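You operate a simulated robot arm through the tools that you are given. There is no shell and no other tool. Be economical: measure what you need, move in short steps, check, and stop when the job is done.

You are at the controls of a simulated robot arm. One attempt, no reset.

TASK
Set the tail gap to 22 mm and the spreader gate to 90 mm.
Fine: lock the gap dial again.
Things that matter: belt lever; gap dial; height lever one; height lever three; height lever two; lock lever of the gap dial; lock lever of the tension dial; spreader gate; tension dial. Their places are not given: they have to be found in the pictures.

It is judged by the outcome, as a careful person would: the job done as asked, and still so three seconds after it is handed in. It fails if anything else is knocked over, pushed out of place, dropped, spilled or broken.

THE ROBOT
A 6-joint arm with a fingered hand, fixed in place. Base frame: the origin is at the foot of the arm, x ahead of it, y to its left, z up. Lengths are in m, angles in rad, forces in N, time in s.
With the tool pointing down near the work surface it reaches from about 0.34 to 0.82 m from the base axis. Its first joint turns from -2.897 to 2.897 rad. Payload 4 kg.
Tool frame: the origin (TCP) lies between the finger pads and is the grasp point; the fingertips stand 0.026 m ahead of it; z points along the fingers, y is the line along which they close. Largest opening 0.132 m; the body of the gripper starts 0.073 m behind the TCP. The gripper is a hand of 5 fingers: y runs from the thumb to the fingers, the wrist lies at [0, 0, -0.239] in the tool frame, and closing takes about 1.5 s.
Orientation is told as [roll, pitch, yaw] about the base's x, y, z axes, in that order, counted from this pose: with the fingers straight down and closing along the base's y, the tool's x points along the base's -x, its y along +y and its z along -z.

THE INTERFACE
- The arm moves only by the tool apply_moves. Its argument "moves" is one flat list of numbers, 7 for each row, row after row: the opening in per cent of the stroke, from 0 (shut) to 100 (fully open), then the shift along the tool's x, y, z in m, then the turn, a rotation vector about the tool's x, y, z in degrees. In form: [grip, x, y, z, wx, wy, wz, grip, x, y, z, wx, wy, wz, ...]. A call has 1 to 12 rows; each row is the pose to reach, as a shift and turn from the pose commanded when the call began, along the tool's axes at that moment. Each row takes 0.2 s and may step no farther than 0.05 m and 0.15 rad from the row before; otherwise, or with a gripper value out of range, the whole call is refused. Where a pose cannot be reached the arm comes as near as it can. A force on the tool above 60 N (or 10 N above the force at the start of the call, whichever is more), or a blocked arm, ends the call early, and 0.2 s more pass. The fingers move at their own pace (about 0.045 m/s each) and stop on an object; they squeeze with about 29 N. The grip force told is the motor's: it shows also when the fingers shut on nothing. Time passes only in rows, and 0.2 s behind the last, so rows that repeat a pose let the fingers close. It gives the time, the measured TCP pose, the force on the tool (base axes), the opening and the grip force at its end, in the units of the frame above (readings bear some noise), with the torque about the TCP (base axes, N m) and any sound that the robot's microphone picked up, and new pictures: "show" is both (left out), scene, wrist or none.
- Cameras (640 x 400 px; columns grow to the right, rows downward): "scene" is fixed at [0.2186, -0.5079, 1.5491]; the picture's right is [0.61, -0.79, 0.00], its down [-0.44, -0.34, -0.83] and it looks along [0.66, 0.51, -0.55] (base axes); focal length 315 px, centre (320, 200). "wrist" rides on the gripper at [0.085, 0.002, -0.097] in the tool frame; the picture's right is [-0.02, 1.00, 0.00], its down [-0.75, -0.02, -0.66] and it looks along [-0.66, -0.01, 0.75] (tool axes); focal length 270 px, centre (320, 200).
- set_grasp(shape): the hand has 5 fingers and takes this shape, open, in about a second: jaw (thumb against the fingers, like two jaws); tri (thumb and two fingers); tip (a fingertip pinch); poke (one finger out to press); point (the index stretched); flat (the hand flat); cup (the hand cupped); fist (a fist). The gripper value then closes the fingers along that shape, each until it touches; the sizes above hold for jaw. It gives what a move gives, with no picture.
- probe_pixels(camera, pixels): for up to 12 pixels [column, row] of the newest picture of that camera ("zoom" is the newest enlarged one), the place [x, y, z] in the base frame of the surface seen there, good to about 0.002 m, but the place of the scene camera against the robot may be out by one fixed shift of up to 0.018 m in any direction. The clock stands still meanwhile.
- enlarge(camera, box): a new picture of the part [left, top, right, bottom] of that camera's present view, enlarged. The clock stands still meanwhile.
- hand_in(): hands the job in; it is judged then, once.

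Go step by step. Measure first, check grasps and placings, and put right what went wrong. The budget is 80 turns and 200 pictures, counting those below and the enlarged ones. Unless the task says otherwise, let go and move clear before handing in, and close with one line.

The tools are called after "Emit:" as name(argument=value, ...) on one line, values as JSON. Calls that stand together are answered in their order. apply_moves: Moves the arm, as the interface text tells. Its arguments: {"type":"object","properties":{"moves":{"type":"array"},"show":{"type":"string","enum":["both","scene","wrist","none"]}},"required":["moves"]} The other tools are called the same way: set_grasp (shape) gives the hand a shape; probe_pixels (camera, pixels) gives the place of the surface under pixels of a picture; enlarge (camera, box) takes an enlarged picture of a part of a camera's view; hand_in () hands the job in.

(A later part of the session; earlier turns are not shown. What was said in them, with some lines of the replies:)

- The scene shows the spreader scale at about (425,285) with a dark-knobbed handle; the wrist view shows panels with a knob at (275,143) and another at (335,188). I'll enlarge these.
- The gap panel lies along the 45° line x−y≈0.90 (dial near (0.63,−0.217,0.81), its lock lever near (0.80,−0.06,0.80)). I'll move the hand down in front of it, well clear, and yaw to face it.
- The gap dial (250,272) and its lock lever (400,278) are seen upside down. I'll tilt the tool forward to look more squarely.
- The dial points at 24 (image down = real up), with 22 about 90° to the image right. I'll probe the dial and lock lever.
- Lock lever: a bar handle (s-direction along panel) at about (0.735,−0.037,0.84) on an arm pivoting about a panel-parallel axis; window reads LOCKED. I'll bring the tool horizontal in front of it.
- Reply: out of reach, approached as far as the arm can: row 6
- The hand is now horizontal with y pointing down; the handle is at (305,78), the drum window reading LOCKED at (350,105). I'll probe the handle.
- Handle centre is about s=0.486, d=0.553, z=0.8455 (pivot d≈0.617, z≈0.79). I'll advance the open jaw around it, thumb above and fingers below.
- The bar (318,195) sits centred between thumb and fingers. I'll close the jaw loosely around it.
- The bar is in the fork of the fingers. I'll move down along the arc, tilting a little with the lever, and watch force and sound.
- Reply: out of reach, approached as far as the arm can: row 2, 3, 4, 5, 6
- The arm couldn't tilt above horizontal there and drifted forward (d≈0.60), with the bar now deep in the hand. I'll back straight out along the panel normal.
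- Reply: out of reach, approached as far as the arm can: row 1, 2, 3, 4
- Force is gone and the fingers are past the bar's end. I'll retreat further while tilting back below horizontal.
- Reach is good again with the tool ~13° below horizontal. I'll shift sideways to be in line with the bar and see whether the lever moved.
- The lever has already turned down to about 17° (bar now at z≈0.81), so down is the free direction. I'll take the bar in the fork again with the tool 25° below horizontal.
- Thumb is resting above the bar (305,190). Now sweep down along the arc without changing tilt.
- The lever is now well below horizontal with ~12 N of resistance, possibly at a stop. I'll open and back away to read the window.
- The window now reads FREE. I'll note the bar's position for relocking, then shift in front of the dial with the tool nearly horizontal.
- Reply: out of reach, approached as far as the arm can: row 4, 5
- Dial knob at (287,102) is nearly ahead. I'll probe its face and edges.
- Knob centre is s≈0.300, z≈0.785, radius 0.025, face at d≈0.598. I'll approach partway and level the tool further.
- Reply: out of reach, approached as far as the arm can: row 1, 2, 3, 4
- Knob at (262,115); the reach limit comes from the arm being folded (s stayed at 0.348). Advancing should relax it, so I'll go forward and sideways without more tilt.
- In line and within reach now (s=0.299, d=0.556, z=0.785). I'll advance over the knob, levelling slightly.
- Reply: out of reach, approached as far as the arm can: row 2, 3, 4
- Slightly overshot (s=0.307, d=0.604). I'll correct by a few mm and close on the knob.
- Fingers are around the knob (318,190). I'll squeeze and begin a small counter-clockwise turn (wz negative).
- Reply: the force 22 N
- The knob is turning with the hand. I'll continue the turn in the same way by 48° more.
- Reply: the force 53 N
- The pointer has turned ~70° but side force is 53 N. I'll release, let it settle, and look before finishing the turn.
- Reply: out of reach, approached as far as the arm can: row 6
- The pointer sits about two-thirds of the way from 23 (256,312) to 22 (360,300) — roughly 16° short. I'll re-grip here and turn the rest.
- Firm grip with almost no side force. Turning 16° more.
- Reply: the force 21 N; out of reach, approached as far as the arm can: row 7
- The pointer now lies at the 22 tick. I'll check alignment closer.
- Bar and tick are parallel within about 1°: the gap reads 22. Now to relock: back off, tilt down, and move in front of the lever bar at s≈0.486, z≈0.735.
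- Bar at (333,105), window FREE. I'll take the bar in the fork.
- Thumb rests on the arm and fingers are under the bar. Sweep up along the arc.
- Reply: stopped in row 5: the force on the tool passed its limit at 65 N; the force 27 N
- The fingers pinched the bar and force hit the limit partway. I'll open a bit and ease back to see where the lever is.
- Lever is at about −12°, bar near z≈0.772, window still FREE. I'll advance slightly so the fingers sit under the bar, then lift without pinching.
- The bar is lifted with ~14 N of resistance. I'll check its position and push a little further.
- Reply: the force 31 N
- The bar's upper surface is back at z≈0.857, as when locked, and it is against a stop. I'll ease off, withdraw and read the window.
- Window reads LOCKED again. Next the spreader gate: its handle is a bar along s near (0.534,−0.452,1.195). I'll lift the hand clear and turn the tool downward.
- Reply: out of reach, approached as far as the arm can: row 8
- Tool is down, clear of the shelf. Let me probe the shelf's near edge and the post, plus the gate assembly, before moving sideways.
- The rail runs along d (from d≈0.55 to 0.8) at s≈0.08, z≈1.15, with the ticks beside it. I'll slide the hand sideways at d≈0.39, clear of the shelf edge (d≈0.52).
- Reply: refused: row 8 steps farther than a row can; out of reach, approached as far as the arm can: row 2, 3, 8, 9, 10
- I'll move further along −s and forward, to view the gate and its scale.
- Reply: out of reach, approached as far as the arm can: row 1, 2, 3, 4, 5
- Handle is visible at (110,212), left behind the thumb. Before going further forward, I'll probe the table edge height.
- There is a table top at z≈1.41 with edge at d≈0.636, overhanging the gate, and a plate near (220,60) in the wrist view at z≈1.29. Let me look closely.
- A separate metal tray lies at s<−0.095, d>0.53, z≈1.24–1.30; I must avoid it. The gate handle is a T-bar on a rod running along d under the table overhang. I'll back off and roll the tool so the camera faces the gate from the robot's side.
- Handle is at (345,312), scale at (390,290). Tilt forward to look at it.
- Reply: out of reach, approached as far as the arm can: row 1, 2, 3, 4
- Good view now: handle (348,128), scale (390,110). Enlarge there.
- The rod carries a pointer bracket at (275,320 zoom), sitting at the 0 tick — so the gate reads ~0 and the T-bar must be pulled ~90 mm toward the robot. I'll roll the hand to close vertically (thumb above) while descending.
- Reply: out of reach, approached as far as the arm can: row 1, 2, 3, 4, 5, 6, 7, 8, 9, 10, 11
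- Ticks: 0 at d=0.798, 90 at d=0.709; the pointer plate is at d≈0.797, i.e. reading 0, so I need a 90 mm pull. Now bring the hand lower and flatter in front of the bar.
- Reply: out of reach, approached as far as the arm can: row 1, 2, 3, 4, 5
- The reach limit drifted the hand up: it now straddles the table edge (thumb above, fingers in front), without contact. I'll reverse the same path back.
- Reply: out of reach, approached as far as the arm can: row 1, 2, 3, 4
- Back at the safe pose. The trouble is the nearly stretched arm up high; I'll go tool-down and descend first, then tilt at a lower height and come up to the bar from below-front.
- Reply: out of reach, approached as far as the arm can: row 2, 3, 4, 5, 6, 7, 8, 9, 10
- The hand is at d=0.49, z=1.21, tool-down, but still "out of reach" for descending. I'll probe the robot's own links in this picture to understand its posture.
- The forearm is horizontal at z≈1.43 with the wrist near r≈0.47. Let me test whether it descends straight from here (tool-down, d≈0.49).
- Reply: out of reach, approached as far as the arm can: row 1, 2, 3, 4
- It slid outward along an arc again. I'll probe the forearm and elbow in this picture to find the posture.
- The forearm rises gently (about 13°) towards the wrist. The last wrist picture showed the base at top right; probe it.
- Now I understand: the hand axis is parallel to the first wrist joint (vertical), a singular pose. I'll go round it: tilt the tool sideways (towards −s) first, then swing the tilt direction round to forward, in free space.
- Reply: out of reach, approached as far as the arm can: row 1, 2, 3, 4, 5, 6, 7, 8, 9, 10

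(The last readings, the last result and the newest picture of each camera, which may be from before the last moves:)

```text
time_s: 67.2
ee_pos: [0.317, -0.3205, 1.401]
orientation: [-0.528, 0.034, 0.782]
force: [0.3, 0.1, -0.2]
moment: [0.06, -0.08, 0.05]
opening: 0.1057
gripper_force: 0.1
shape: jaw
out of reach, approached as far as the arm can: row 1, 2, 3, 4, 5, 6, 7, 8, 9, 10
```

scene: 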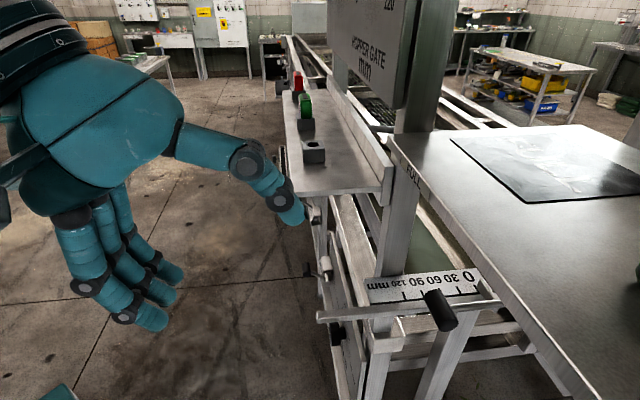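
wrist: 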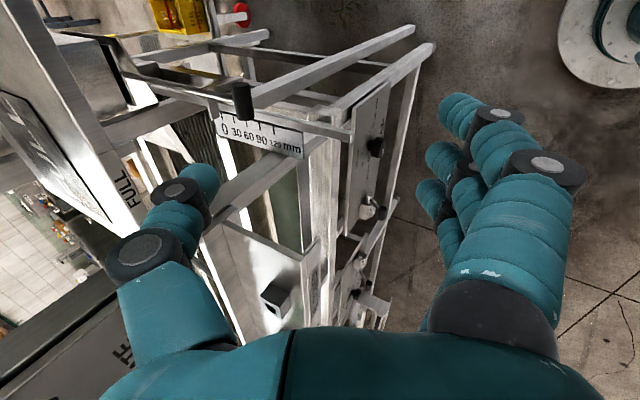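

Same arc limit. The bend joint likely can't change sign; I'd have to swing the wrist round the other way. Test tilting towards +s from here.

Emit:
apply_moves(moves=[80, 0, 0.005, -0.005, 0, -8, 0, 80, 0, 0.01, -0.01, 0, -16, 0, 80, 0, 0.015, -0.015, 0, -24, 0, 80, 0, 0.015, -0.015, 0, -32, 0], show="scene")

```text
time_s: 68.2
ee_pos: [0.3521, -0.2902, 1.3381]
orientation: [-0.634, -0.428, 1.088]
force: [0.6, 0.8, 0.5]
moment: [-0.05, 0.04, 0.0]
opening: 0.1055
gripper_force: 0.1
shape: jaw
out of reach, approached as far as the arm can: row 1, 2, 3, 4
```

scene: 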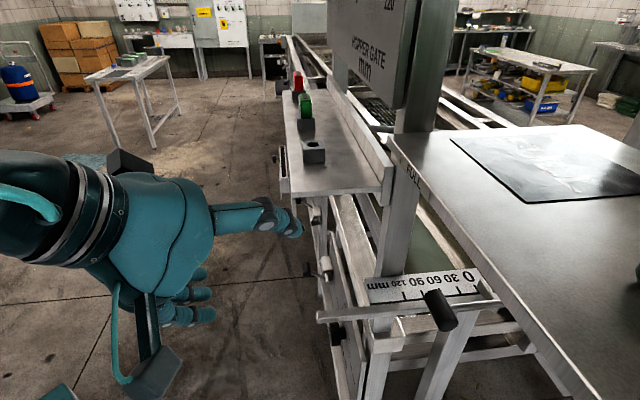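

It gave way somewhat but is still limited. The reliable way is to retrace to the branch that worked at the lever, then come to the gate while keeping the hand flat. First back to tool-down near s=0.1.

Emit:
apply_moves(moves=[80, -0.004, 0.015, 0.011, -4.9, 5.2, 1.4, 80, -0.008, 0.031, 0.023, -9.7, 10.4, 2.8, 80, -0.011, 0.046, 0.034, -14.6, 15.6, 4.2, 80, -0.015, 0.062, 0.046, -19.5, 20.9, 5.6, 80, -0.019, 0.077, 0.057, -24.3, 26.1, 7, 80, -0.0227, 0.0925, 0.0688, -29.2, 31.3, 8.4], show="scene")

```text
time_s: 69.6
ee_pos: [0.3593, -0.2198, 1.2581]
orientation: [-0.074, -0.028, 0.797]
force: [0.4, 0.7, 0.6]
moment: [-0.03, 0.01, 0.0]
opening: 0.1054
gripper_force: 0.0
shape: jaw
out of reach, approached as far as the arm can: row 6
```

scene: 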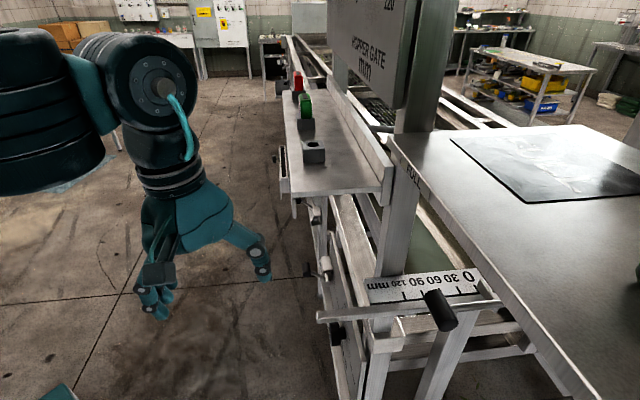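

Tool-down again at s≈0.10. Now retrace sideways to s≈0.48.

Emit:
apply_moves(moves=[80, -0.042, 0.002, 0.004, 0, 0, 0, 80, -0.084, 0.004, 0.008, 0, 0, 0, 80, -0.127, 0.006, 0.012, 0, 0, 0, 80, -0.169, 0.01, 0.018, 0, 0, 0, 80, -0.211, 0.012, 0.024, 0, 0, 0, 80, -0.253, 0.014, 0.03, 0, 0, 0, 80, -0.296, 0.016, 0.035, 0, 0, 0, 80, -0.338, 0.018, 0.04, 0, 0, 0, 80, -0.38, 0.018, 0.045, 0, 0, 0], show="none")

Emit:
apply_moves(moves=[80, 0, -0.006, 0.035, 4, 0, 0, 80, 0, -0.013, 0.07, 9, 0, 0, 80, 0, -0.02, 0.105, 16, 0, 0, 80, 0, -0.027, 0.14, 24, 0, 0, 80, 0, -0.034, 0.175, 32, 0, 0, 80, 0, -0.041, 0.21, 40, 0, 0, 80, 0, -0.048, 0.24, 48, 0, 0, 80, 0, -0.054, 0.25, 56, 0, 0], show="scene")

```text
time_s: 71.6
ee_pos: [0.6174, 0.0622, 1.2228]
orientation: [-0.075, -0.031, 0.793]
force: [-0.5, -0.4, 0.3]
moment: [0.03, -0.02, 0.0]
opening: 0.1054
gripper_force: 0.1
shape: jaw
out of reach, approached as far as the arm can: row 6, 7
```

```text
time_s: 73.4
ee_pos: [0.7644, 0.0704, 1.0825]
orientation: [-0.548, 0.01, 0.759]
force: [0.7, -1.2, -0.1]
moment: [0.03, -0.03, 0.02]
opening: 0.1054
gripper_force: 0.0
shape: jaw
out of reach, approached as far as the arm can: row 2, 3, 4, 5, 6, 7, 8
```

scene: 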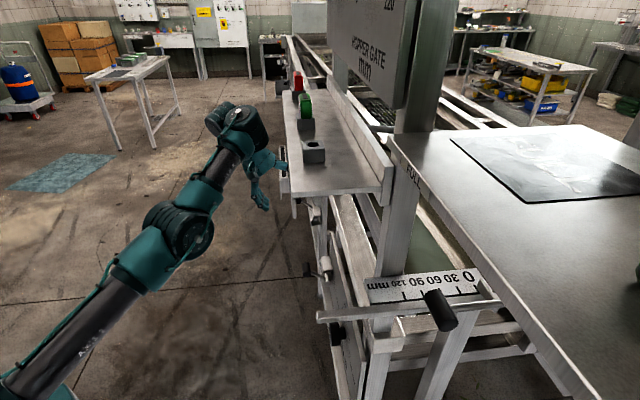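

The arm is now stretched out (hand at s=0.59, z=1.08), below the shelf and clear. I'll pull in and down toward the known good pose in front of the lever while tilting up.

Emit:
apply_moves(moves=[80, 0.018, 0.02, 0.018, 7, 0, 0, 80, 0.036, 0.04, 0.036, 14, 0, 0, 80, 0.055, 0.06, 0.054, 20, 0, 0, 80, 0.073, 0.08, 0.072, 26, 0, 0, 80, 0.091, 0.1, 0.09, 30, 0, 0, 80, 0.109, 0.12, 0.108, 34, 0, 0], show="scene")

```text
time_s: 74.8
ee_pos: [0.7656, 0.0821, 1.0572]
orientation: [-0.526, 0.023, 0.746]
force: [-0.8, 0.4, -0.1]
moment: [-0.02, -0.04, 0.01]
opening: 0.1052
gripper_force: 0.0
shape: jaw
out of reach, approached as far as the arm can: row 1, 2, 3, 4, 5, 6
```

scene: 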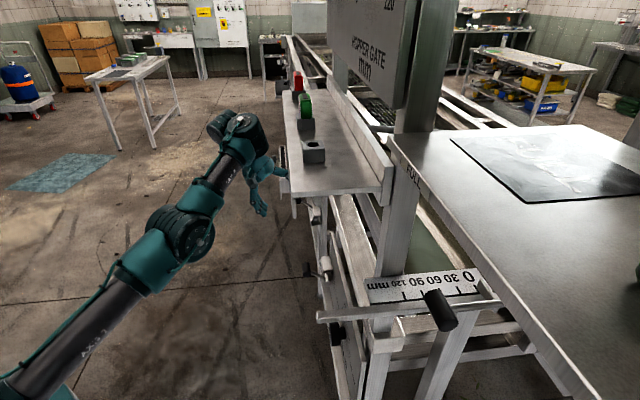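

The elbow is locked straight; I'll unlock it by a chord: inward and up first, then down, keeping the orientation fixed.

Emit:
apply_moves(moves=[80, 0.023, 0.006, -0.027, 0, 0, 0, 80, 0.046, 0.012, -0.053, 0, 0, 0, 80, 0.07, 0.019, -0.08, 0, 0, 0, 80, 0.093, 0.025, -0.107, 0, 0, 0, 80, 0.116, 0.031, -0.1335, 0, 0, 0, 80, 0.116, 0.051, -0.099, 0, 0, 0, 80, 0.116, 0.071, -0.064, 0, 0, 0, 80, 0.116, 0.091, -0.03, 0, 0, 0, 80, 0.116, 0.111, 0.005, 0, 0, 0, 80, 0.116, 0.131, 0.04, 0, 0, 0], show="scene")

```text
time_s: 77.0
ee_pos: [0.7608, 0.1296, 1.0295]
orientation: [-0.51, 0.019, 0.751]
force: [0.2, 0.3, -0.5]
moment: [-0.03, 0.02, 0.01]
opening: 0.1053
gripper_force: 0.1
shape: jaw
out of reach, approached as far as the arm can: row 1, 2, 3, 4, 5, 6, 7, 8, 9, 10
```

scene: 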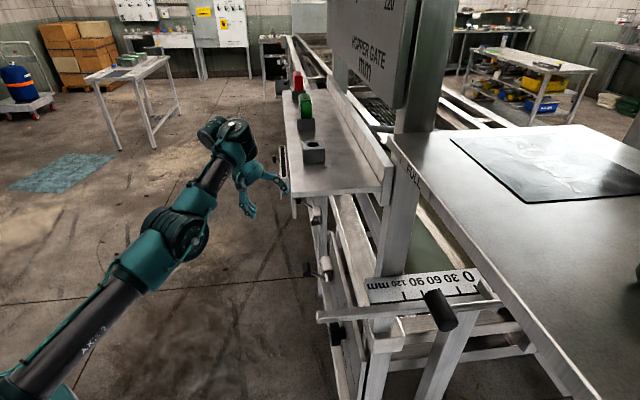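

Still locked. Probe the links to see the true elbow angle.

Emit:
probe_pixels(camera="scene", pixels=[[40, 365], [85, 325], [125, 290], [160, 250], [185, 230], [200, 200], [215, 175], [235, 135], [210, 130], [245, 180], [250, 205]])

Emit:
enlarge(camera="scene", box=[0, 100, 320, 400])

```text
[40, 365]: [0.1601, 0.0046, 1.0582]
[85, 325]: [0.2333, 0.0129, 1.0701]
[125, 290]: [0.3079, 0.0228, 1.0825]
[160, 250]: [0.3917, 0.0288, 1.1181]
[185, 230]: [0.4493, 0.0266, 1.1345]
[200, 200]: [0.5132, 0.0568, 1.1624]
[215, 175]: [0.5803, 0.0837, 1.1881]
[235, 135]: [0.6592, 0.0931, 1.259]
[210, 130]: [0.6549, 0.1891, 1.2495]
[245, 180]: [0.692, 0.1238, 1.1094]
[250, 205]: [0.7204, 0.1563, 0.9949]
```

```text
1.33 times, centred on (160, 250) of scene
```

zoom: 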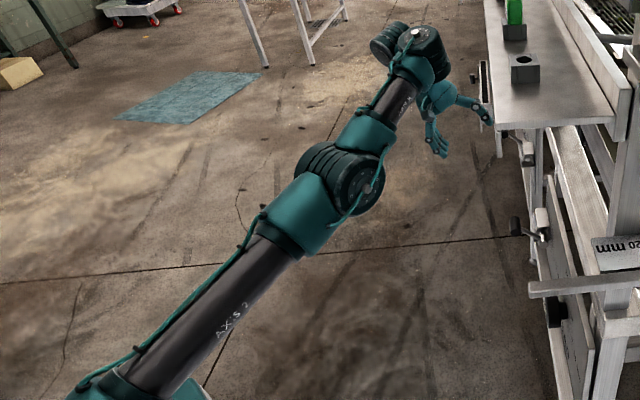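

Probing shows the elbow is hyper-extended (upper arm ~9° up, forearm ~22° up): it passed through straight and hit its stop, so moving inward is a dead end. I'll extend outward to straighten it, then come back in and down.

Emit:
apply_moves(moves=[80, -0.015, -0.013, 0, 0, 0, 0, 80, -0.031, -0.026, 0, 0, 0, 0, 80, -0.046, -0.038, 0.001, 0, 0, 0, 80, -0.046, -0.03, 0.015, 0, 0, 0, 80, -0.03, -0.01, 0.03, 0, 0, 0, 80, 0, 0.02, 0.04, 0, 0, 0, 80, 0.03, 0.05, 0.05, 0, 0, 0, 80, 0.06, 0.08, 0.06, 0, 0, 0, 80, 0.09, 0.11, 0.065, 0, 0, 0, 80, 0.115, 0.135, 0.068, 0, 0, 0, 80, 0.138, 0.154, 0.068, 0, 0, 0], show="scene")

```text
time_s: 79.4
ee_pos: [0.7626, 0.1223, 1.0307]
orientation: [-0.512, 0.021, 0.75]
force: [-0.1, -0.1, 0.1]
moment: [0.02, 0.0, 0.01]
opening: 0.1052
gripper_force: 0.1
shape: jaw
out of reach, approached as far as the arm can: row 1, 2, 3, 4, 5, 6, 7, 8, 9, 10, 11
```

scene: 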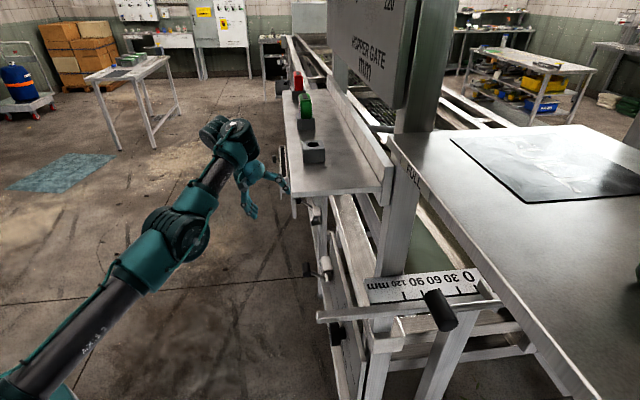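

It returned to the same spot. I'll extend only, and see how far it can actually go out.

Emit:
apply_moves(moves=[80, -0.023, -0.019, 0, 0, 0, 0, 80, -0.046, -0.038, 0.001, 0, 0, 0, 80, -0.065, -0.054, 0.001, 0, 0, 0, 80, -0.076, -0.064, 0.001, 0, 0, 0], show="scene")

Emit:
probe_pixels(camera="scene", pixels=[[40, 365], [85, 325], [125, 290], [200, 200], [215, 175], [225, 160], [235, 130]])

```text
time_s: 80.4
ee_pos: [0.7637, 0.1147, 1.0432]
orientation: [-0.519, 0.017, 0.751]
force: [-0.6, 0.7, -0.7]
moment: [0.02, 0.01, 0.0]
opening: 0.1053
gripper_force: 0.1
shape: jaw
out of reach, approached as far as the arm can: row 1, 2, 3, 4
```

scene: 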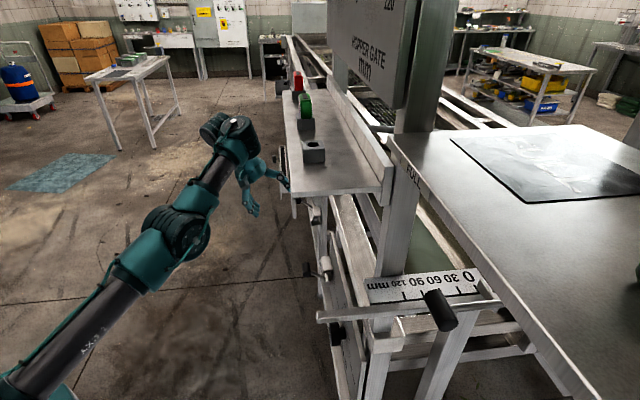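

```text
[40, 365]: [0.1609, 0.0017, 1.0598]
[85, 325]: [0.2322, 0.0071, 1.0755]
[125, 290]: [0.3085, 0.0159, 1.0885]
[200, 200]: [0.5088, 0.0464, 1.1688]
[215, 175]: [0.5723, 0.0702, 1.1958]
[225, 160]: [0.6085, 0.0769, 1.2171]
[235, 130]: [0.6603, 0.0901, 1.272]
```

The arm is fully stretched in this posture. Moving tangentially downwards (and slightly out) should rotate the elbow back to the elbow-up side; then I'll pull in.

Emit:
apply_moves(moves=[80, -0.012, 0.024, 0.027, 0, 0, 0, 80, -0.024, 0.049, 0.055, 0, 0, 0, 80, -0.036, 0.073, 0.082, 0, 0, 0, 80, -0.049, 0.098, 0.109, 0, 0, 0, 80, -0.061, 0.122, 0.136, 0, 0, 0, 80, -0.073, 0.147, 0.164, 0, 0, 0, 80, -0.085, 0.171, 0.191, 0, 0, 0, 80, -0.064, 0.19, 0.181, 0, 0, 0, 80, -0.043, 0.208, 0.17, 0, 0, 0, 80, -0.021, 0.226, 0.16, 0, 0, 0, 80, 0, 0.245, 0.15, 0, 0, 0], show="scene")

```text
time_s: 82.8
ee_pos: [0.6943, 0.2346, 0.7464]
orientation: [-0.384, 0.243, 0.662]
force: [0.3, -0.8, -0.8]
moment: [0.03, -0.01, 0.02]
opening: 0.1056
gripper_force: 0.1
shape: jaw
out of reach, approached as far as the arm can: row 1, 2, 3, 4, 5, 6, 7, 8, 9, 10, 11
```

scene: 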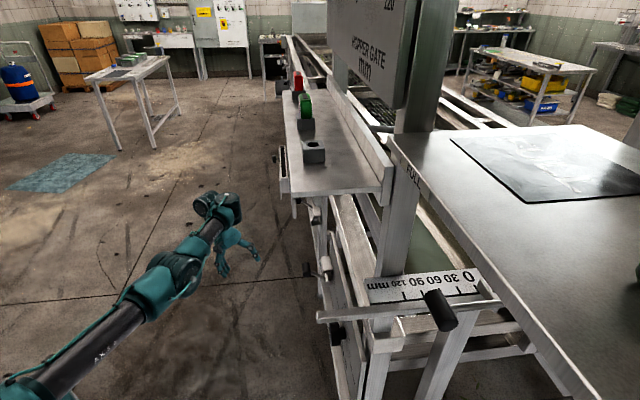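

It moved down but may still be on the wrong elbow side. Probe the links again.

Emit:
probe_pixels(camera="scene", pixels=[[60, 360], [90, 340], [130, 312], [150, 295], [180, 265], [205, 230], [212, 222], [225, 200], [220, 260]])

Emit:
enlarge(camera="scene", box=[0, 160, 280, 400])

```text
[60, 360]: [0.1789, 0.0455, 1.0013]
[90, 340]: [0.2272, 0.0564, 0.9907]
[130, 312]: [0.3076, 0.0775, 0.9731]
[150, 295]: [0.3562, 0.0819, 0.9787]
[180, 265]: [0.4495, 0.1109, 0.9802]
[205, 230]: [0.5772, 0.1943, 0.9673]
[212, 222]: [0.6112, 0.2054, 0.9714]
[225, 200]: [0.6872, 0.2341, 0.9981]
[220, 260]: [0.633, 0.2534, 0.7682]
```

```text
1.67 times, centred on (140, 280) of scene
```

zoom: 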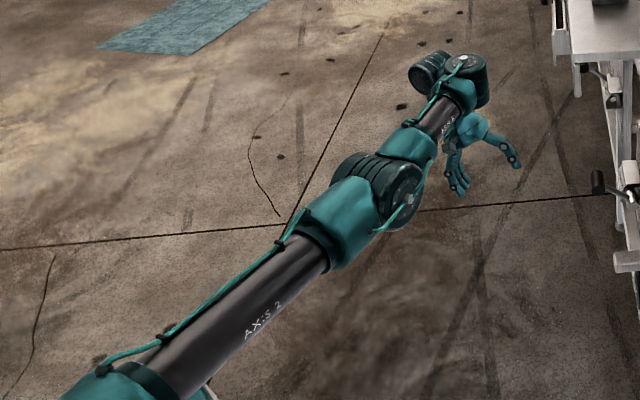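

Elbow is ~18° bent on the lower side. I'll pull strongly inward from here and see whether the arm folds.

Emit:
apply_moves(moves=[80, 0.033, 0.014, 0.003, 0, 0, 0, 80, 0.066, 0.027, 0.007, 0, 0, 0, 80, 0.1, 0.041, 0.01, 0, 0, 0, 80, 0.133, 0.055, 0.013, 0, 0, 0, 80, 0.166, 0.068, 0.017, 0, 0, 0, 80, 0.166, 0.068, 0.017, 0, 0, 0], show="scene")

```text
time_s: 84.2
ee_pos: [0.6862, 0.2525, 0.7393]
orientation: [-0.383, 0.242, 0.66]
force: [0.2, 0.6, 0.1]
moment: [-0.01, 0.01, 0.01]
opening: 0.1056
gripper_force: 0.0
shape: jaw
out of reach, approached as far as the arm can: row 1, 2, 3, 4, 5, 6
```

scene: 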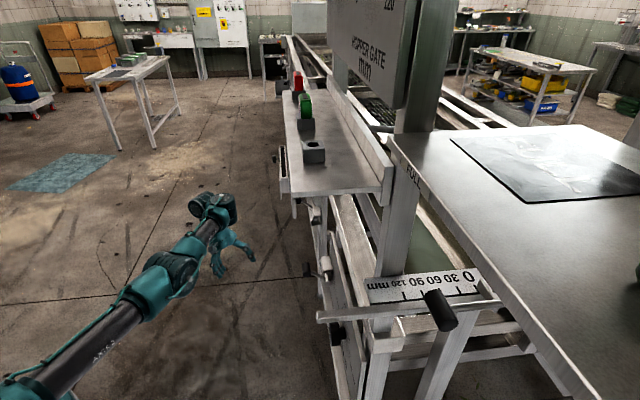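

Locked at the elbow's reverse stop. I'll sweep down with a slight outward bias (which rotates the elbow back through straight), then pull inward.

Emit:
apply_moves(moves=[80, -0.004, 0.014, 0.031, 0, 0, 0, 80, -0.008, 0.028, 0.062, 0, 0, 0, 80, -0.013, 0.042, 0.093, 0, 0, 0, 80, -0.017, 0.056, 0.124, 0, 0, 0, 80, -0.021, 0.07, 0.155, 0, 0, 0, 80, -0.025, 0.083, 0.186, 0, 0, 0, 80, -0.029, 0.097, 0.217, 0, 0, 0, 80, -0.034, 0.111, 0.248, 0, 0, 0, 80, -0.006, 0.122, 0.251, 0, 0, 0, 80, 0.021, 0.133, 0.254, 0, 0, 0, 80, 0.049, 0.145, 0.256, 0, 0, 0, 80, 0.076, 0.156, 0.259, 0, 0, 0], show="scene")

```text
time_s: 86.8
ee_pos: [0.6037, 0.2346, 0.5727]
orientation: [-0.335, 0.462, 0.657]
force: [-0.2, -0.2, 0.8]
moment: [0.01, 0.0, 0.01]
opening: 0.1056
gripper_force: 0.1
shape: jaw
out of reach, approached as far as the arm can: row 1, 2, 3, 4, 5, 6, 7, 8, 9, 10, 11, 12
```

scene: 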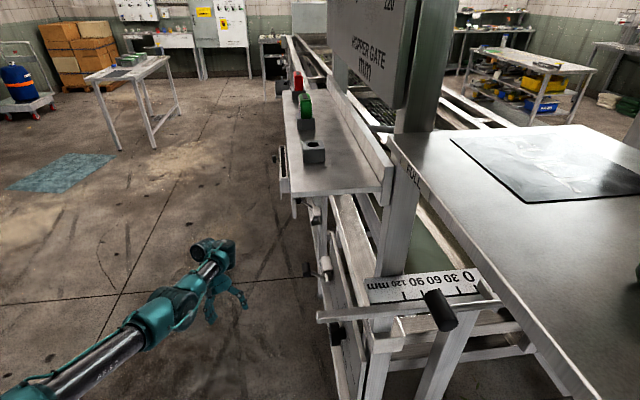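

In all stuck poses the tool–forearm angle is the same (~100°): the wrist bend is at its limit and it jams together with the elbow stop. I'll relieve it by rotating the hand outward about the wrist, in line with the forearm, here in free space.

Emit:
apply_moves(moves=[80, -0.03, -0.0143, -0.0023, 3.4, -7.2, 0, 80, -0.0595, -0.0283, -0.0093, 6.9, -14.4, 0, 80, -0.0878, -0.0418, -0.0207, 10.3, -21.7, 0, 80, -0.1143, -0.0544, -0.0363, 13.8, -28.9, 0, 80, -0.1387, -0.066, -0.0559, 17.2, -36.1, 0, 80, -0.1604, -0.0764, -0.0791, 20.6, -43.3, 0, 80, -0.1789, -0.0852, -0.1054, 24.1, -50.6, 0, 80, -0.194, -0.0924, -0.1343, 27.5, -57.8, 0, 80, -0.2053, -0.0977, -0.1651, 31, -65, 0], show="scene")

```text
time_s: 88.8
ee_pos: [0.6024, 0.427, 0.7686]
orientation: [-0.42, 0.144, 0.802]
force: [-0.2, 0.2, 0.0]
moment: [-0.02, -0.04, -0.01]
opening: 0.1057
gripper_force: 0.1
shape: jaw
out of reach, approached as far as the arm can: row 1, 2, 3, 4, 5, 6, 7, 8, 9
```

scene: 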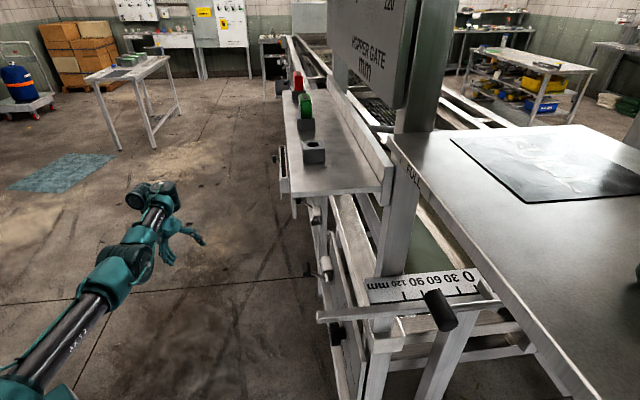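

The hand refuses to straighten on this side: it seems the wrist yaw sits at its stop. The way round is to tilt the tool to the other (left) side through neutral, then swing forward. I'll tilt left here.

Emit:
apply_moves(moves=[80, 0, 0, 0, -7.3, -1.75, -0.4, 80, 0, 0, 0, -14.6, -3.5, -0.8, 80, 0, 0, 0, -21.8, -5.3, -1.1, 80, 0, 0, 0, -29.1, -7, -1.5, 80, 0, 0, 0, -36.4, -8.8, -1.9, 80, 0, 0, 0, -43.7, -10.5, -2.3, 80, 0, 0, 0, -50.9, -12.3, -2.6, 80, 0, 0, 0, -58.2, -14, -3], show="scene")

```text
time_s: 90.6
ee_pos: [0.5977, 0.4304, 0.7699]
orientation: [0.605, -0.092, 0.833]
force: [0.1, -0.7, 0.0]
moment: [-0.01, 0.01, -0.02]
opening: 0.1056
gripper_force: 0.0
shape: jaw
out of reach, approached as far as the arm can: row 1, 2, 3, 4, 5, 6, 7, 8
```

scene: 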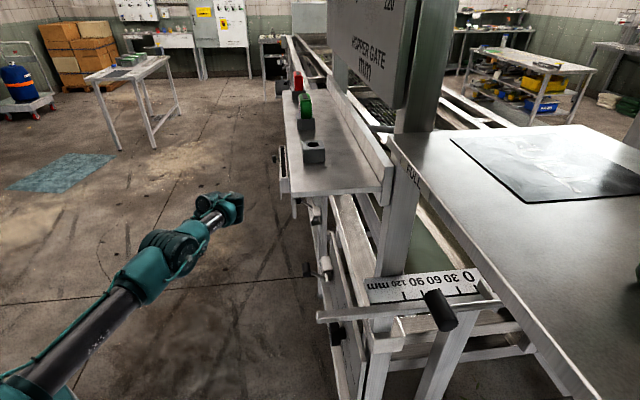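

Orientation followed: the tool now leans left. Next swing it from left to forward about the vertical, pivoting at the wrist.

Emit:
apply_moves(moves=[80, -0.015, -0.0096, -0.005, 0.74, -4.54, 6.55, 80, -0.03, -0.019, -0.01, 1.5, -9.1, 13.1, 80, -0.045, -0.029, -0.015, 2.2, -13.6, 19.7, 80, -0.059, -0.038, -0.02, 3, -18.2, 26.2, 80, -0.074, -0.048, -0.025, 3.7, -22.7, 32.8, 80, -0.089, -0.057, -0.03, 4.4, -27.2, 39.3, 80, -0.104, -0.067, -0.035, 5.2, -31.8, 45.9], show="scene")

```text
time_s: 92.2
ee_pos: [0.7643, 0.4721, 0.7744]
orientation: [0.602, -0.093, -0.146]
force: [0.0, -0.1, 1.3]
moment: [-0.01, 0.01, -0.03]
opening: 0.1054
gripper_force: 0.0
shape: jaw
out of reach, approached as far as the arm can: row 1, 2, 3, 4, 5, 6, 7
```

scene: 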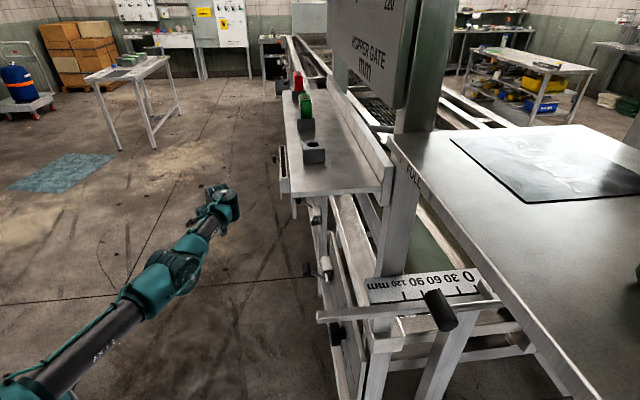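

It worked: the tool now leans forward of the arm (tool–forearm ≈68°). Now pull inward.

Emit:
apply_moves(moves=[80, 0.024, -0.016, -0.018, 0, 0, 0, 80, 0.047, -0.033, -0.036, 0, 0, 0, 80, 0.071, -0.049, -0.054, 0, 0, 0, 80, 0.095, -0.065, -0.072, 0, 0, 0, 80, 0.118, -0.082, -0.09, 0, 0, 0, 80, 0.142, -0.098, -0.1085, 0, 0, 0], show="scene")

```text
time_s: 93.8
ee_pos: [0.6394, 0.366, 0.8235]
orientation: [0.645, -0.179, -0.153]
force: [0.4, 0.6, -0.6]
moment: [-0.03, 0.03, 0.03]
opening: 0.1055
gripper_force: 0.0
shape: jaw
out of reach, approached as far as the arm can: row 1, 2
stopped in row 6: the arm was blocked; the commanded pose is now the measured one
```

scene: 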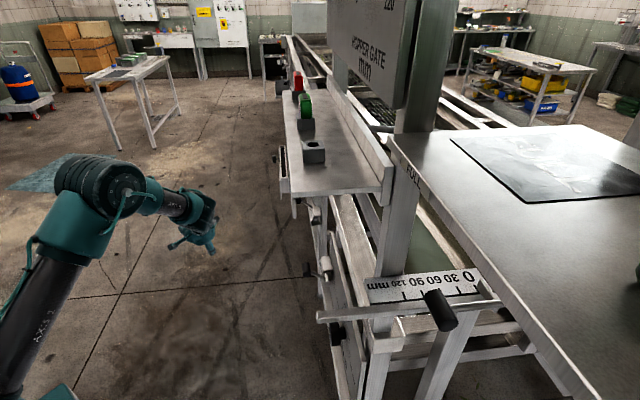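

The elbow has flipped back to its normal elbow-up side. Now I'll carry the hand across towards the gate, turning it to face it (35° below horizontal, thumb above), staying well clear of the panel.

Emit:
apply_moves(moves=[80, 0.0034, -0.0236, -0.0404, 6.62, 0.08, -4.97, 80, 0.0068, -0.0472, -0.0808, 13.24, 0.16, -9.94, 80, 0.0102, -0.0708, -0.1212, 19.86, 0.24, -14.91, 80, 0.0136, -0.0944, -0.1616, 26.48, 0.32, -19.88, 80, 0.017, -0.118, -0.202, 33.1, 0.4, -24.85, 80, 0.0204, -0.1416, -0.2424, 39.72, 0.48, -29.82, 80, 0.0238, -0.1652, -0.2828, 46.34, 0.56, -34.79, 80, 0.0272, -0.1888, -0.3232, 52.96, 0.64, -39.76, 80, 0.0306, -0.2124, -0.3636, 59.58, 0.72, -44.73, 80, 0.034, -0.236, -0.404, 66.2, 0.8, -49.7, 80, 0.0374, -0.2596, -0.4444, 72.82, 0.88, -54.67, 80, 0.0408, -0.2832, -0.4848, 79.44, 0.96, -59.64], show="scene")

```text
time_s: 96.4
ee_pos: [0.4811, -0.1352, 1.0285]
orientation: [-0.959, 0.0, 0.788]
force: [0.2, -0.6, -0.1]
moment: [0.01, -0.02, 0.04]
opening: 0.1054
gripper_force: 0.1
shape: jaw
```

scene: 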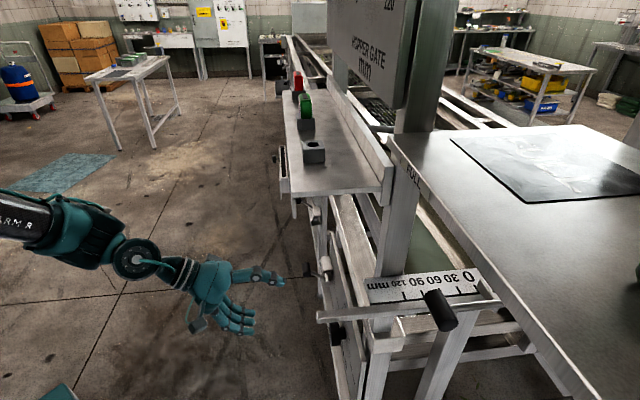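

Exactly on target (s=0.245, d=0.436, z=1.03). Now move in front of the T-bar: sideways, then forward and up, passing left of the rail end.

Emit:
apply_moves(moves=[80, 0.045, -0.005, -0.003, 0, 0, 0, 80, 0.09, -0.011, -0.006, 0, 0, 0, 80, 0.135, -0.016, -0.008, 0, 0, 0, 80, 0.18, -0.022, -0.011, 0, 0, 0, 80, 0.2246, -0.027, -0.014, 0, 0, 0, 80, 0.2246, -0.07, -0.012, 0, 0, 0, 80, 0.2246, -0.113, -0.009, 0, 0, 0, 80, 0.2246, -0.156, -0.0067, 0, 0, 0, 80, 0.217, -0.198, -0.004, 0, 0, 0, 80, 0.209, -0.24, -0.001, 0, 0, 0, 80, 0.2016, -0.282, 0.0026, 0, 0, 0])

```text
time_s: 98.8
ee_pos: [0.4744, -0.366, 1.2447]
orientation: [-0.965, -0.063, 0.747]
force: [-0.2, 0.4, -0.5]
moment: [0.01, -0.03, 0.01]
opening: 0.1054
gripper_force: 0.1
shape: jaw
out of reach, approached as far as the arm can: row 3, 4, 5, 6, 7, 8, 9, 10, 11
```

scene: 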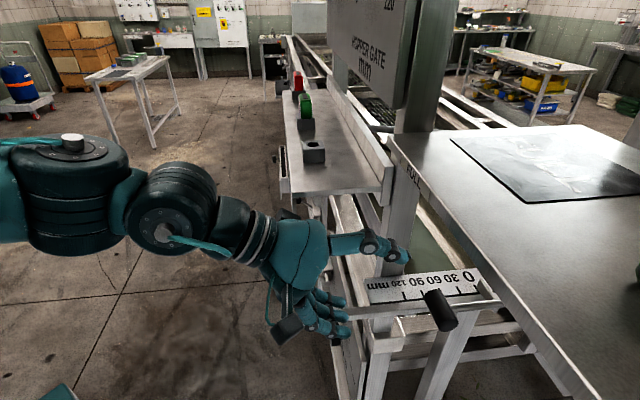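
wrist: 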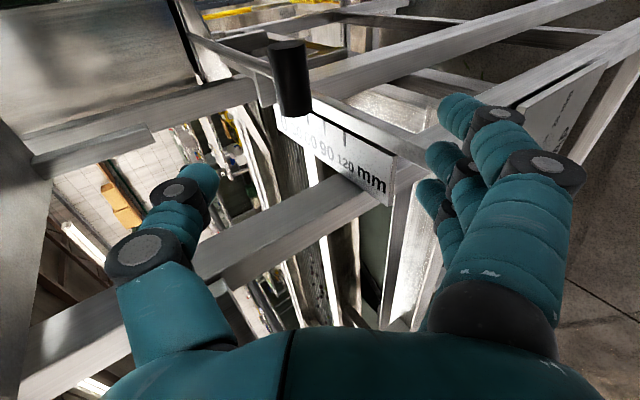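

Close now: s=0.077, d=0.594, z=1.245; T-bar at (290,80). I need to shift ~35 mm toward −s; advancing should relax the reach.

Emit:
apply_moves(moves=[80, 0.012, -0.007, 0.01, 0, 0, 0, 80, 0.024, -0.014, 0.02, 0, 0, 0, 80, 0.036, -0.021, 0.03, 0, 0, 0, 80, 0.036, -0.021, 0.034, 0, 0, 0], show="wrist")

Emit:
probe_pixels(camera="wrist", pixels=[[300, 100], [300, 120], [300, 140], [300, 160], [290, 130], [320, 130]])

```text
time_s: 99.8
ee_pos: [0.483, -0.4108, 1.2367]
orientation: [-0.966, -0.086, 0.734]
force: [0.0, 0.2, -0.1]
moment: [0.0, 0.01, 0.01]
opening: 0.1056
gripper_force: 0.0
shape: jaw
out of reach, approached as far as the arm can: row 2, 3, 4
```

wrist: 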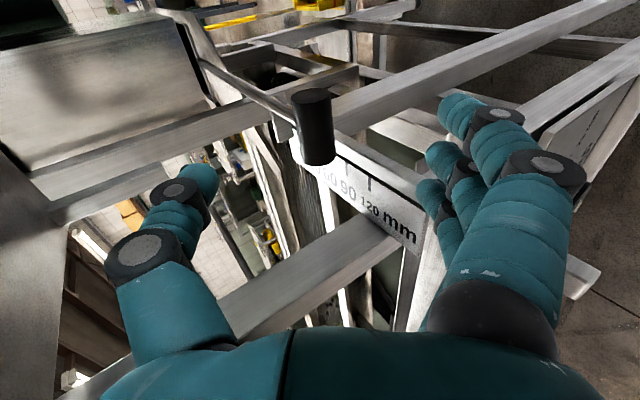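

```text
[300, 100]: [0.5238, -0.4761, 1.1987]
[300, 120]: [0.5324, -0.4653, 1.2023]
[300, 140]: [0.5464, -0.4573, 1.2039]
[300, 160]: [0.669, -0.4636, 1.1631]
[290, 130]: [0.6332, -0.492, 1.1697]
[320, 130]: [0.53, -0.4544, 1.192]
```

Bar centre ≈ (s 0.034–0.08, d 0.706, z 1.193). Narrow the jaw and advance so the bar lies between thumb and fingers.

Emit:
apply_moves(moves=[60, 0.004, -0.002, 0.018, 0, 0, 0, 55, 0.008, -0.004, 0.036, 0, 0, 0, 55, 0.011, -0.006, 0.054, 0, 0, 0, 55, 0.011, -0.0065, 0.072, 0, 0, 0, 55, 0.011, -0.0065, 0.074, 0, 0, 0])

```text
time_s: 101.0
ee_pos: [0.5266, -0.4536, 1.1985]
orientation: [-0.964, -0.085, 0.731]
force: [0.9, 0.6, 0.4]
moment: [-0.01, -0.01, 0.0]
opening: 0.0734
gripper_force: 0.0
shape: jaw
out of reach, approached as far as the arm can: row 1, 2, 3, 4, 5
```

scene: 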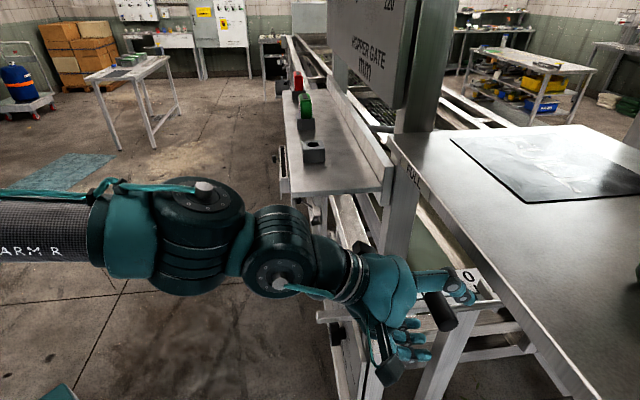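
wrist: 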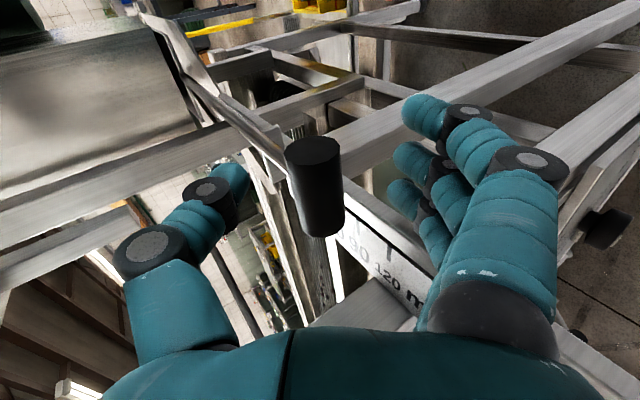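

The bar (315,185) is centred between thumb and fingers. Close the grip.

Emit:
apply_moves(moves=[10, 0.004, 0, 0, 0, 0, 0, 0, 0.006, 0, 0, 0, 0, 0, 0, 0.006, 0, 0, 0, 0, 0, 0, 0.006, 0, 0, 0, 0, 0, 0, 0.006, 0, 0, 0, 0, 0, 0, 0.006, 0, 0, 0, 0, 0], show="wrist")

```text
time_s: 102.4
ee_pos: [0.5259, -0.4527, 1.1978]
orientation: [-0.966, -0.084, 0.731]
force: [-1.4, -1.1, -0.5]
moment: [-0.05, 0.12, 0.05]
opening: 0.0202
gripper_force: 29.1
shape: jaw
out of reach, approached as far as the arm can: row 1, 2, 3, 4, 5, 6
```

wrist: 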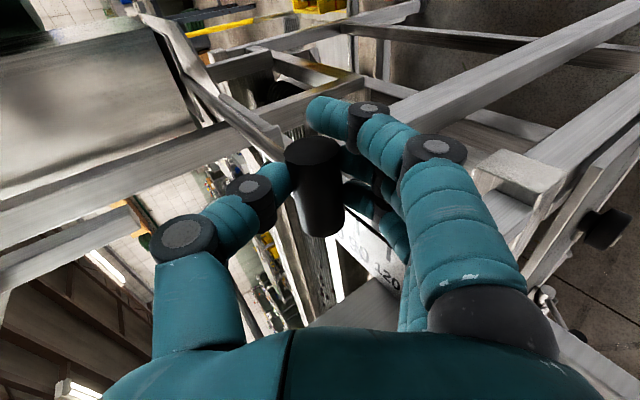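

Firm grip (29 N). Pull straight back along −n, 40 mm first, easing the tilt slightly.

Emit:
apply_moves(moves=[0, 0.0005, 0.0056, -0.0082, -1, 0, 0, 0, 0.0011, 0.0113, -0.0165, -2, 0, 0, 0, 0.0016, 0.0169, -0.0247, -3, 0, 0, 0, 0.0022, 0.0226, -0.033, -4, 0, 0, 0, 0.0022, 0.0226, -0.033, -4, 0, 0])

Emit:
enlarge(camera="wrist", box=[120, 60, 480, 340])

```text
time_s: 103.6
ee_pos: [0.4979, -0.423, 1.1977]
orientation: [-0.896, -0.071, 0.726]
force: [-30.5, -31.3, 12.6]
moment: [-0.65, -0.11, -0.71]
opening: 0.0201
gripper_force: 28.8
shape: jaw
out of reach, approached as far as the arm can: row 1, 2, 3, 4, 5
```

scene: 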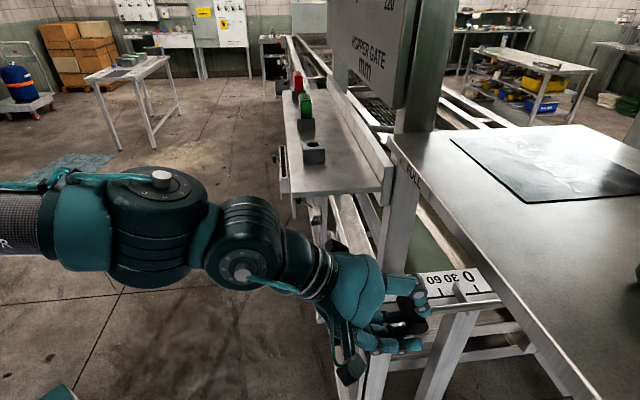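
wrist: 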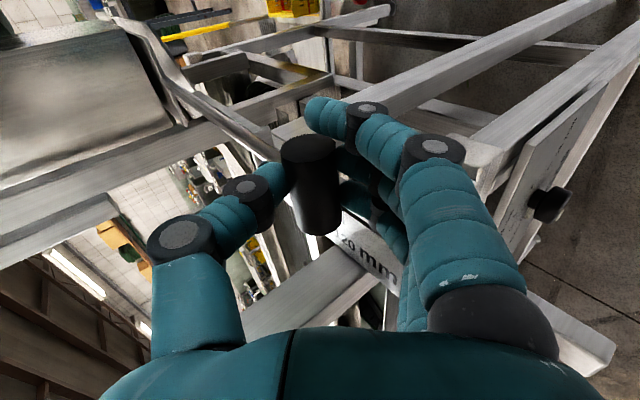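

```text
1.43 times, centred on (300, 200) of wrist
5 turns are left
```

zoom: 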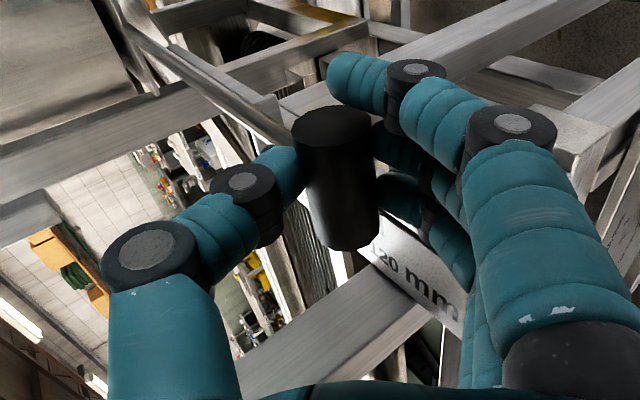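

Only 5 turns left. The gate moved 41 mm with the hand (d 0.692→0.651). Pull the remaining 49 mm with slight side relief and check.

Emit:
apply_moves(moves=[0, 0.0026, 0.0061, -0.0077, -1.5, 0, 0, 0, 0.0042, 0.0122, -0.0154, -3, 0, 0, 0, 0.0058, 0.0182, -0.023, -4.5, 0, 0, 0, 0.0074, 0.0243, -0.0307, -6, 0, 0, 0, 0.0089, 0.0304, -0.0384, -7.5, 0, 0, 0, 0.0089, 0.0304, -0.0384, -7.5, 0, 0])

Emit:
enlarge(camera="scene", box=[360, 240, 520, 340])

Emit:
enlarge(camera="wrist", box=[200, 60, 440, 240])

```text
time_s: 105.0
ee_pos: [0.4625, -0.3884, 1.1979]
orientation: [-0.77, -0.074, 0.73]
force: [-29.8, -31.4, 37.6]
moment: [-1.08, -0.71, -0.76]
opening: 0.0243
gripper_force: 28.6
shape: jaw
out of reach, approached as far as the arm can: row 1, 2, 3, 4, 5, 6
```

scene: 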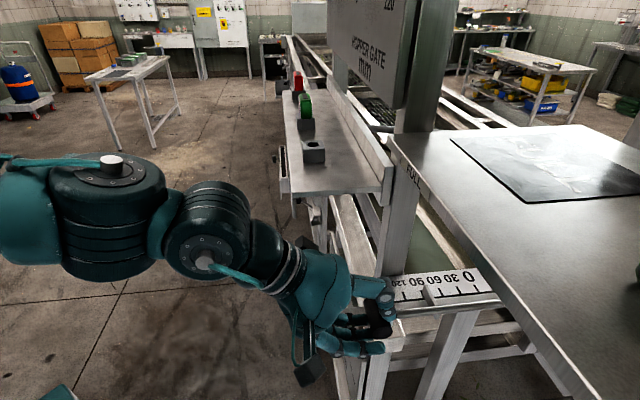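
wrist: 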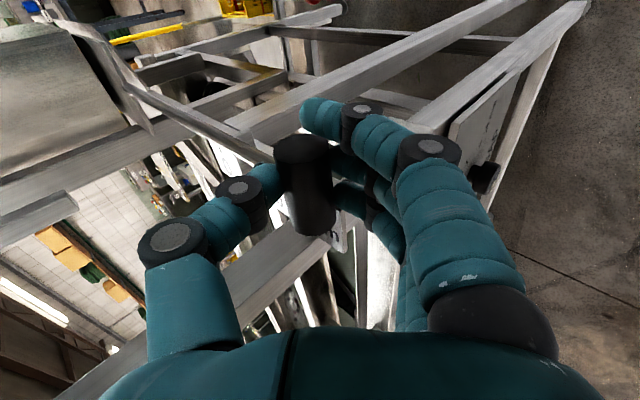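

```text
4.00 times, centred on (440, 290) of scene
```

zoom: 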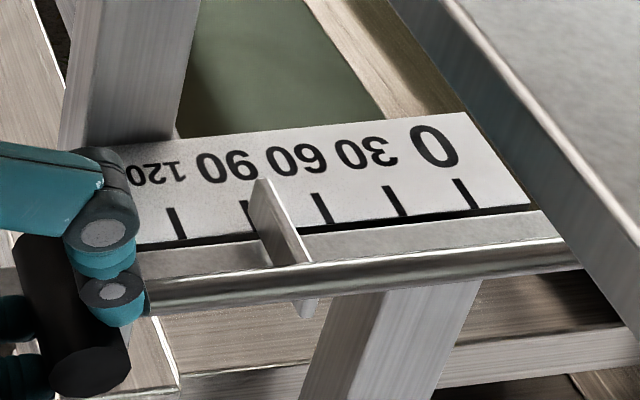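

```text
2.22 times, centred on (320, 150) of wrist
4 turns are left
```

zoom: 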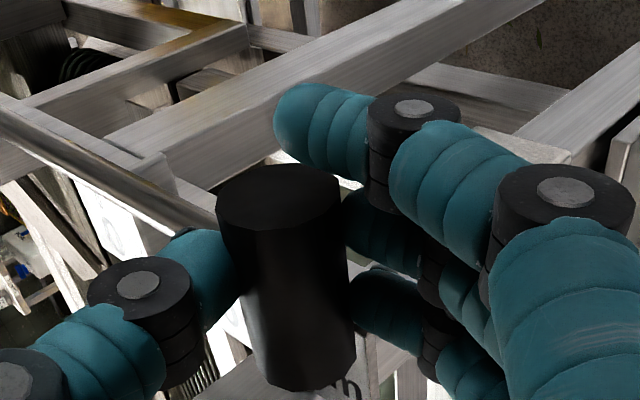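

The pointer plate is now beside the 90 tick, and the hand moved 90.3 mm in total. Probe plate and ticks in the same camera to confirm before releasing.

Emit:
probe_pixels(camera="scene", pixels=[[426.5, 290], [427, 294], [430, 297], [434, 300], [422, 293], [404, 295.5], [440.5, 292], [458, 290], [476.3, 288.2], [433, 304], [425, 287]])

Emit:
enlarge(camera="scene", box=[400, 270, 460, 310])

```text
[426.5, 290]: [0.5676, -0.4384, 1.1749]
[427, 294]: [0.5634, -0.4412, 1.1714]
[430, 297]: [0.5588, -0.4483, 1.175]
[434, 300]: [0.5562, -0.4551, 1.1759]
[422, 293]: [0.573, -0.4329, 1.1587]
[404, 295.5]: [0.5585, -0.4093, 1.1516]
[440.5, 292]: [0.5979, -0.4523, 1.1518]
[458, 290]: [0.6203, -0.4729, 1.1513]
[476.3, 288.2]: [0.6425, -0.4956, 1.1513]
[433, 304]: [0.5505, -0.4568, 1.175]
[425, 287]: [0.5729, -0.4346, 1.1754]
```

```text
10.00 times, centred on (430, 290) of scene
3 turns are left
```

zoom: 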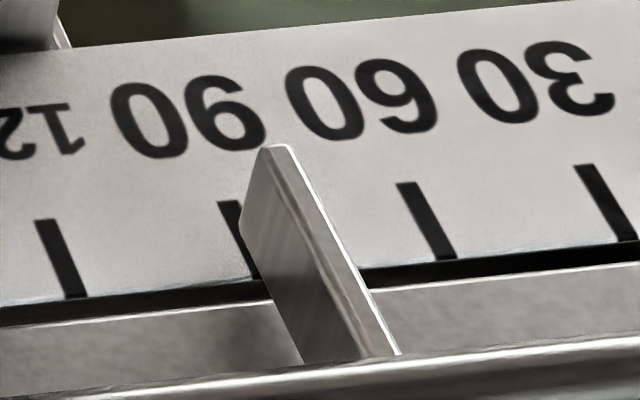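

Plate front face is at d≈0.711 versus the 90 tick at ≈0.7137, the same −2 mm offset it had at 0, so the gate reads 90 within about a millimetre. Release and withdraw.

Emit:
apply_moves(moves=[30, 0, 0, 0, 0, 0, 0, 50, 0, 0, 0, 0, 0, 0, 70, 0, 0, 0, 0, 0, 0, 70, 0, 0, 0, 0, 0, 0, 70, 0, 0, 0, 0, 0, 0, 70, 0, 0, 0, 0, 0, 0, 70, 0, 0, -0.015, 0, 0, 0, 70, 0, 0, -0.035, 0, 0, 0, 70, 0, 0, -0.055, 0, 0, 0, 70, 0, 0, -0.075, 0, 0, 0])

Emit:
enlarge(camera="scene", box=[400, 270, 460, 310])

Emit:
probe_pixels(camera="scene", pixels=[[426.5, 290], [427, 294], [430, 297], [422, 293], [404, 295.5], [440.5, 292], [476.3, 288.2]])

```text
time_s: 107.2
ee_pos: [0.4313, -0.3436, 1.2468]
orientation: [-0.762, -0.077, 0.741]
force: [0.0, 0.7, 0.1]
moment: [0.0, 0.01, 0.0]
opening: 0.0916
gripper_force: 0.1
shape: jaw
out of reach, approached as far as the arm can: row 7, 8, 9, 10
```

scene: 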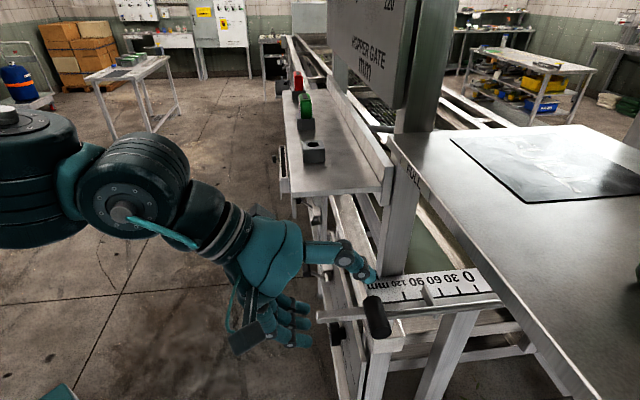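
wrist: 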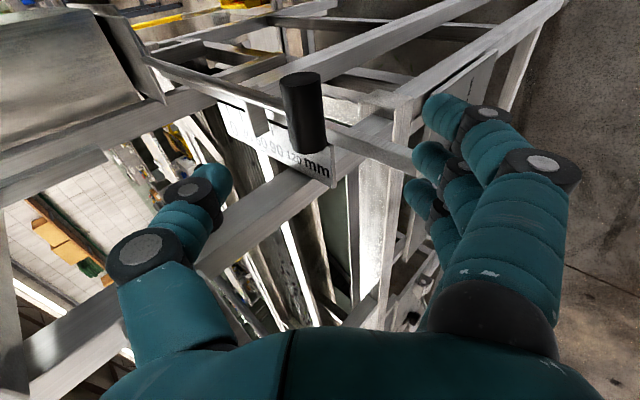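

```text
10.00 times, centred on (430, 290) of scene
```

zoom: 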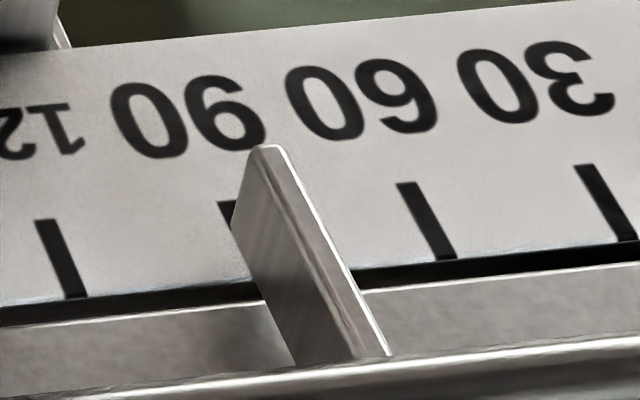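

```text
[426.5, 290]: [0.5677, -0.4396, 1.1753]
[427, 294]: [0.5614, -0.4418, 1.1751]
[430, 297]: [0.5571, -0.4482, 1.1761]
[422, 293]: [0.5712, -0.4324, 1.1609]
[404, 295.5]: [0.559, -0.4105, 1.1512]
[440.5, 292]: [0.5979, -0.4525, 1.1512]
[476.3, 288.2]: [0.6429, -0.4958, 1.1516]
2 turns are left
```

The gate is released and the pointer stands at the 90 tick, reading about 90–92 mm. The hand is clear with no contact force. The gap dial was last seen at 22 with its lock reading LOCKED. I'm handing in.

Emit:
hand_in()

```text
The job is handed in.
```

I set the tail gap to 22 mm, locked the gap dial again, and pulled the spreader gate to about 90–92 mm. The gate sprang back about 1.5 mm further out when I let go. With only two turns left, I did not risk a blind push to correct it. I felt and saw no sign of the hand hitting anything else, though earlier it briefly straddled the table edge without touching.
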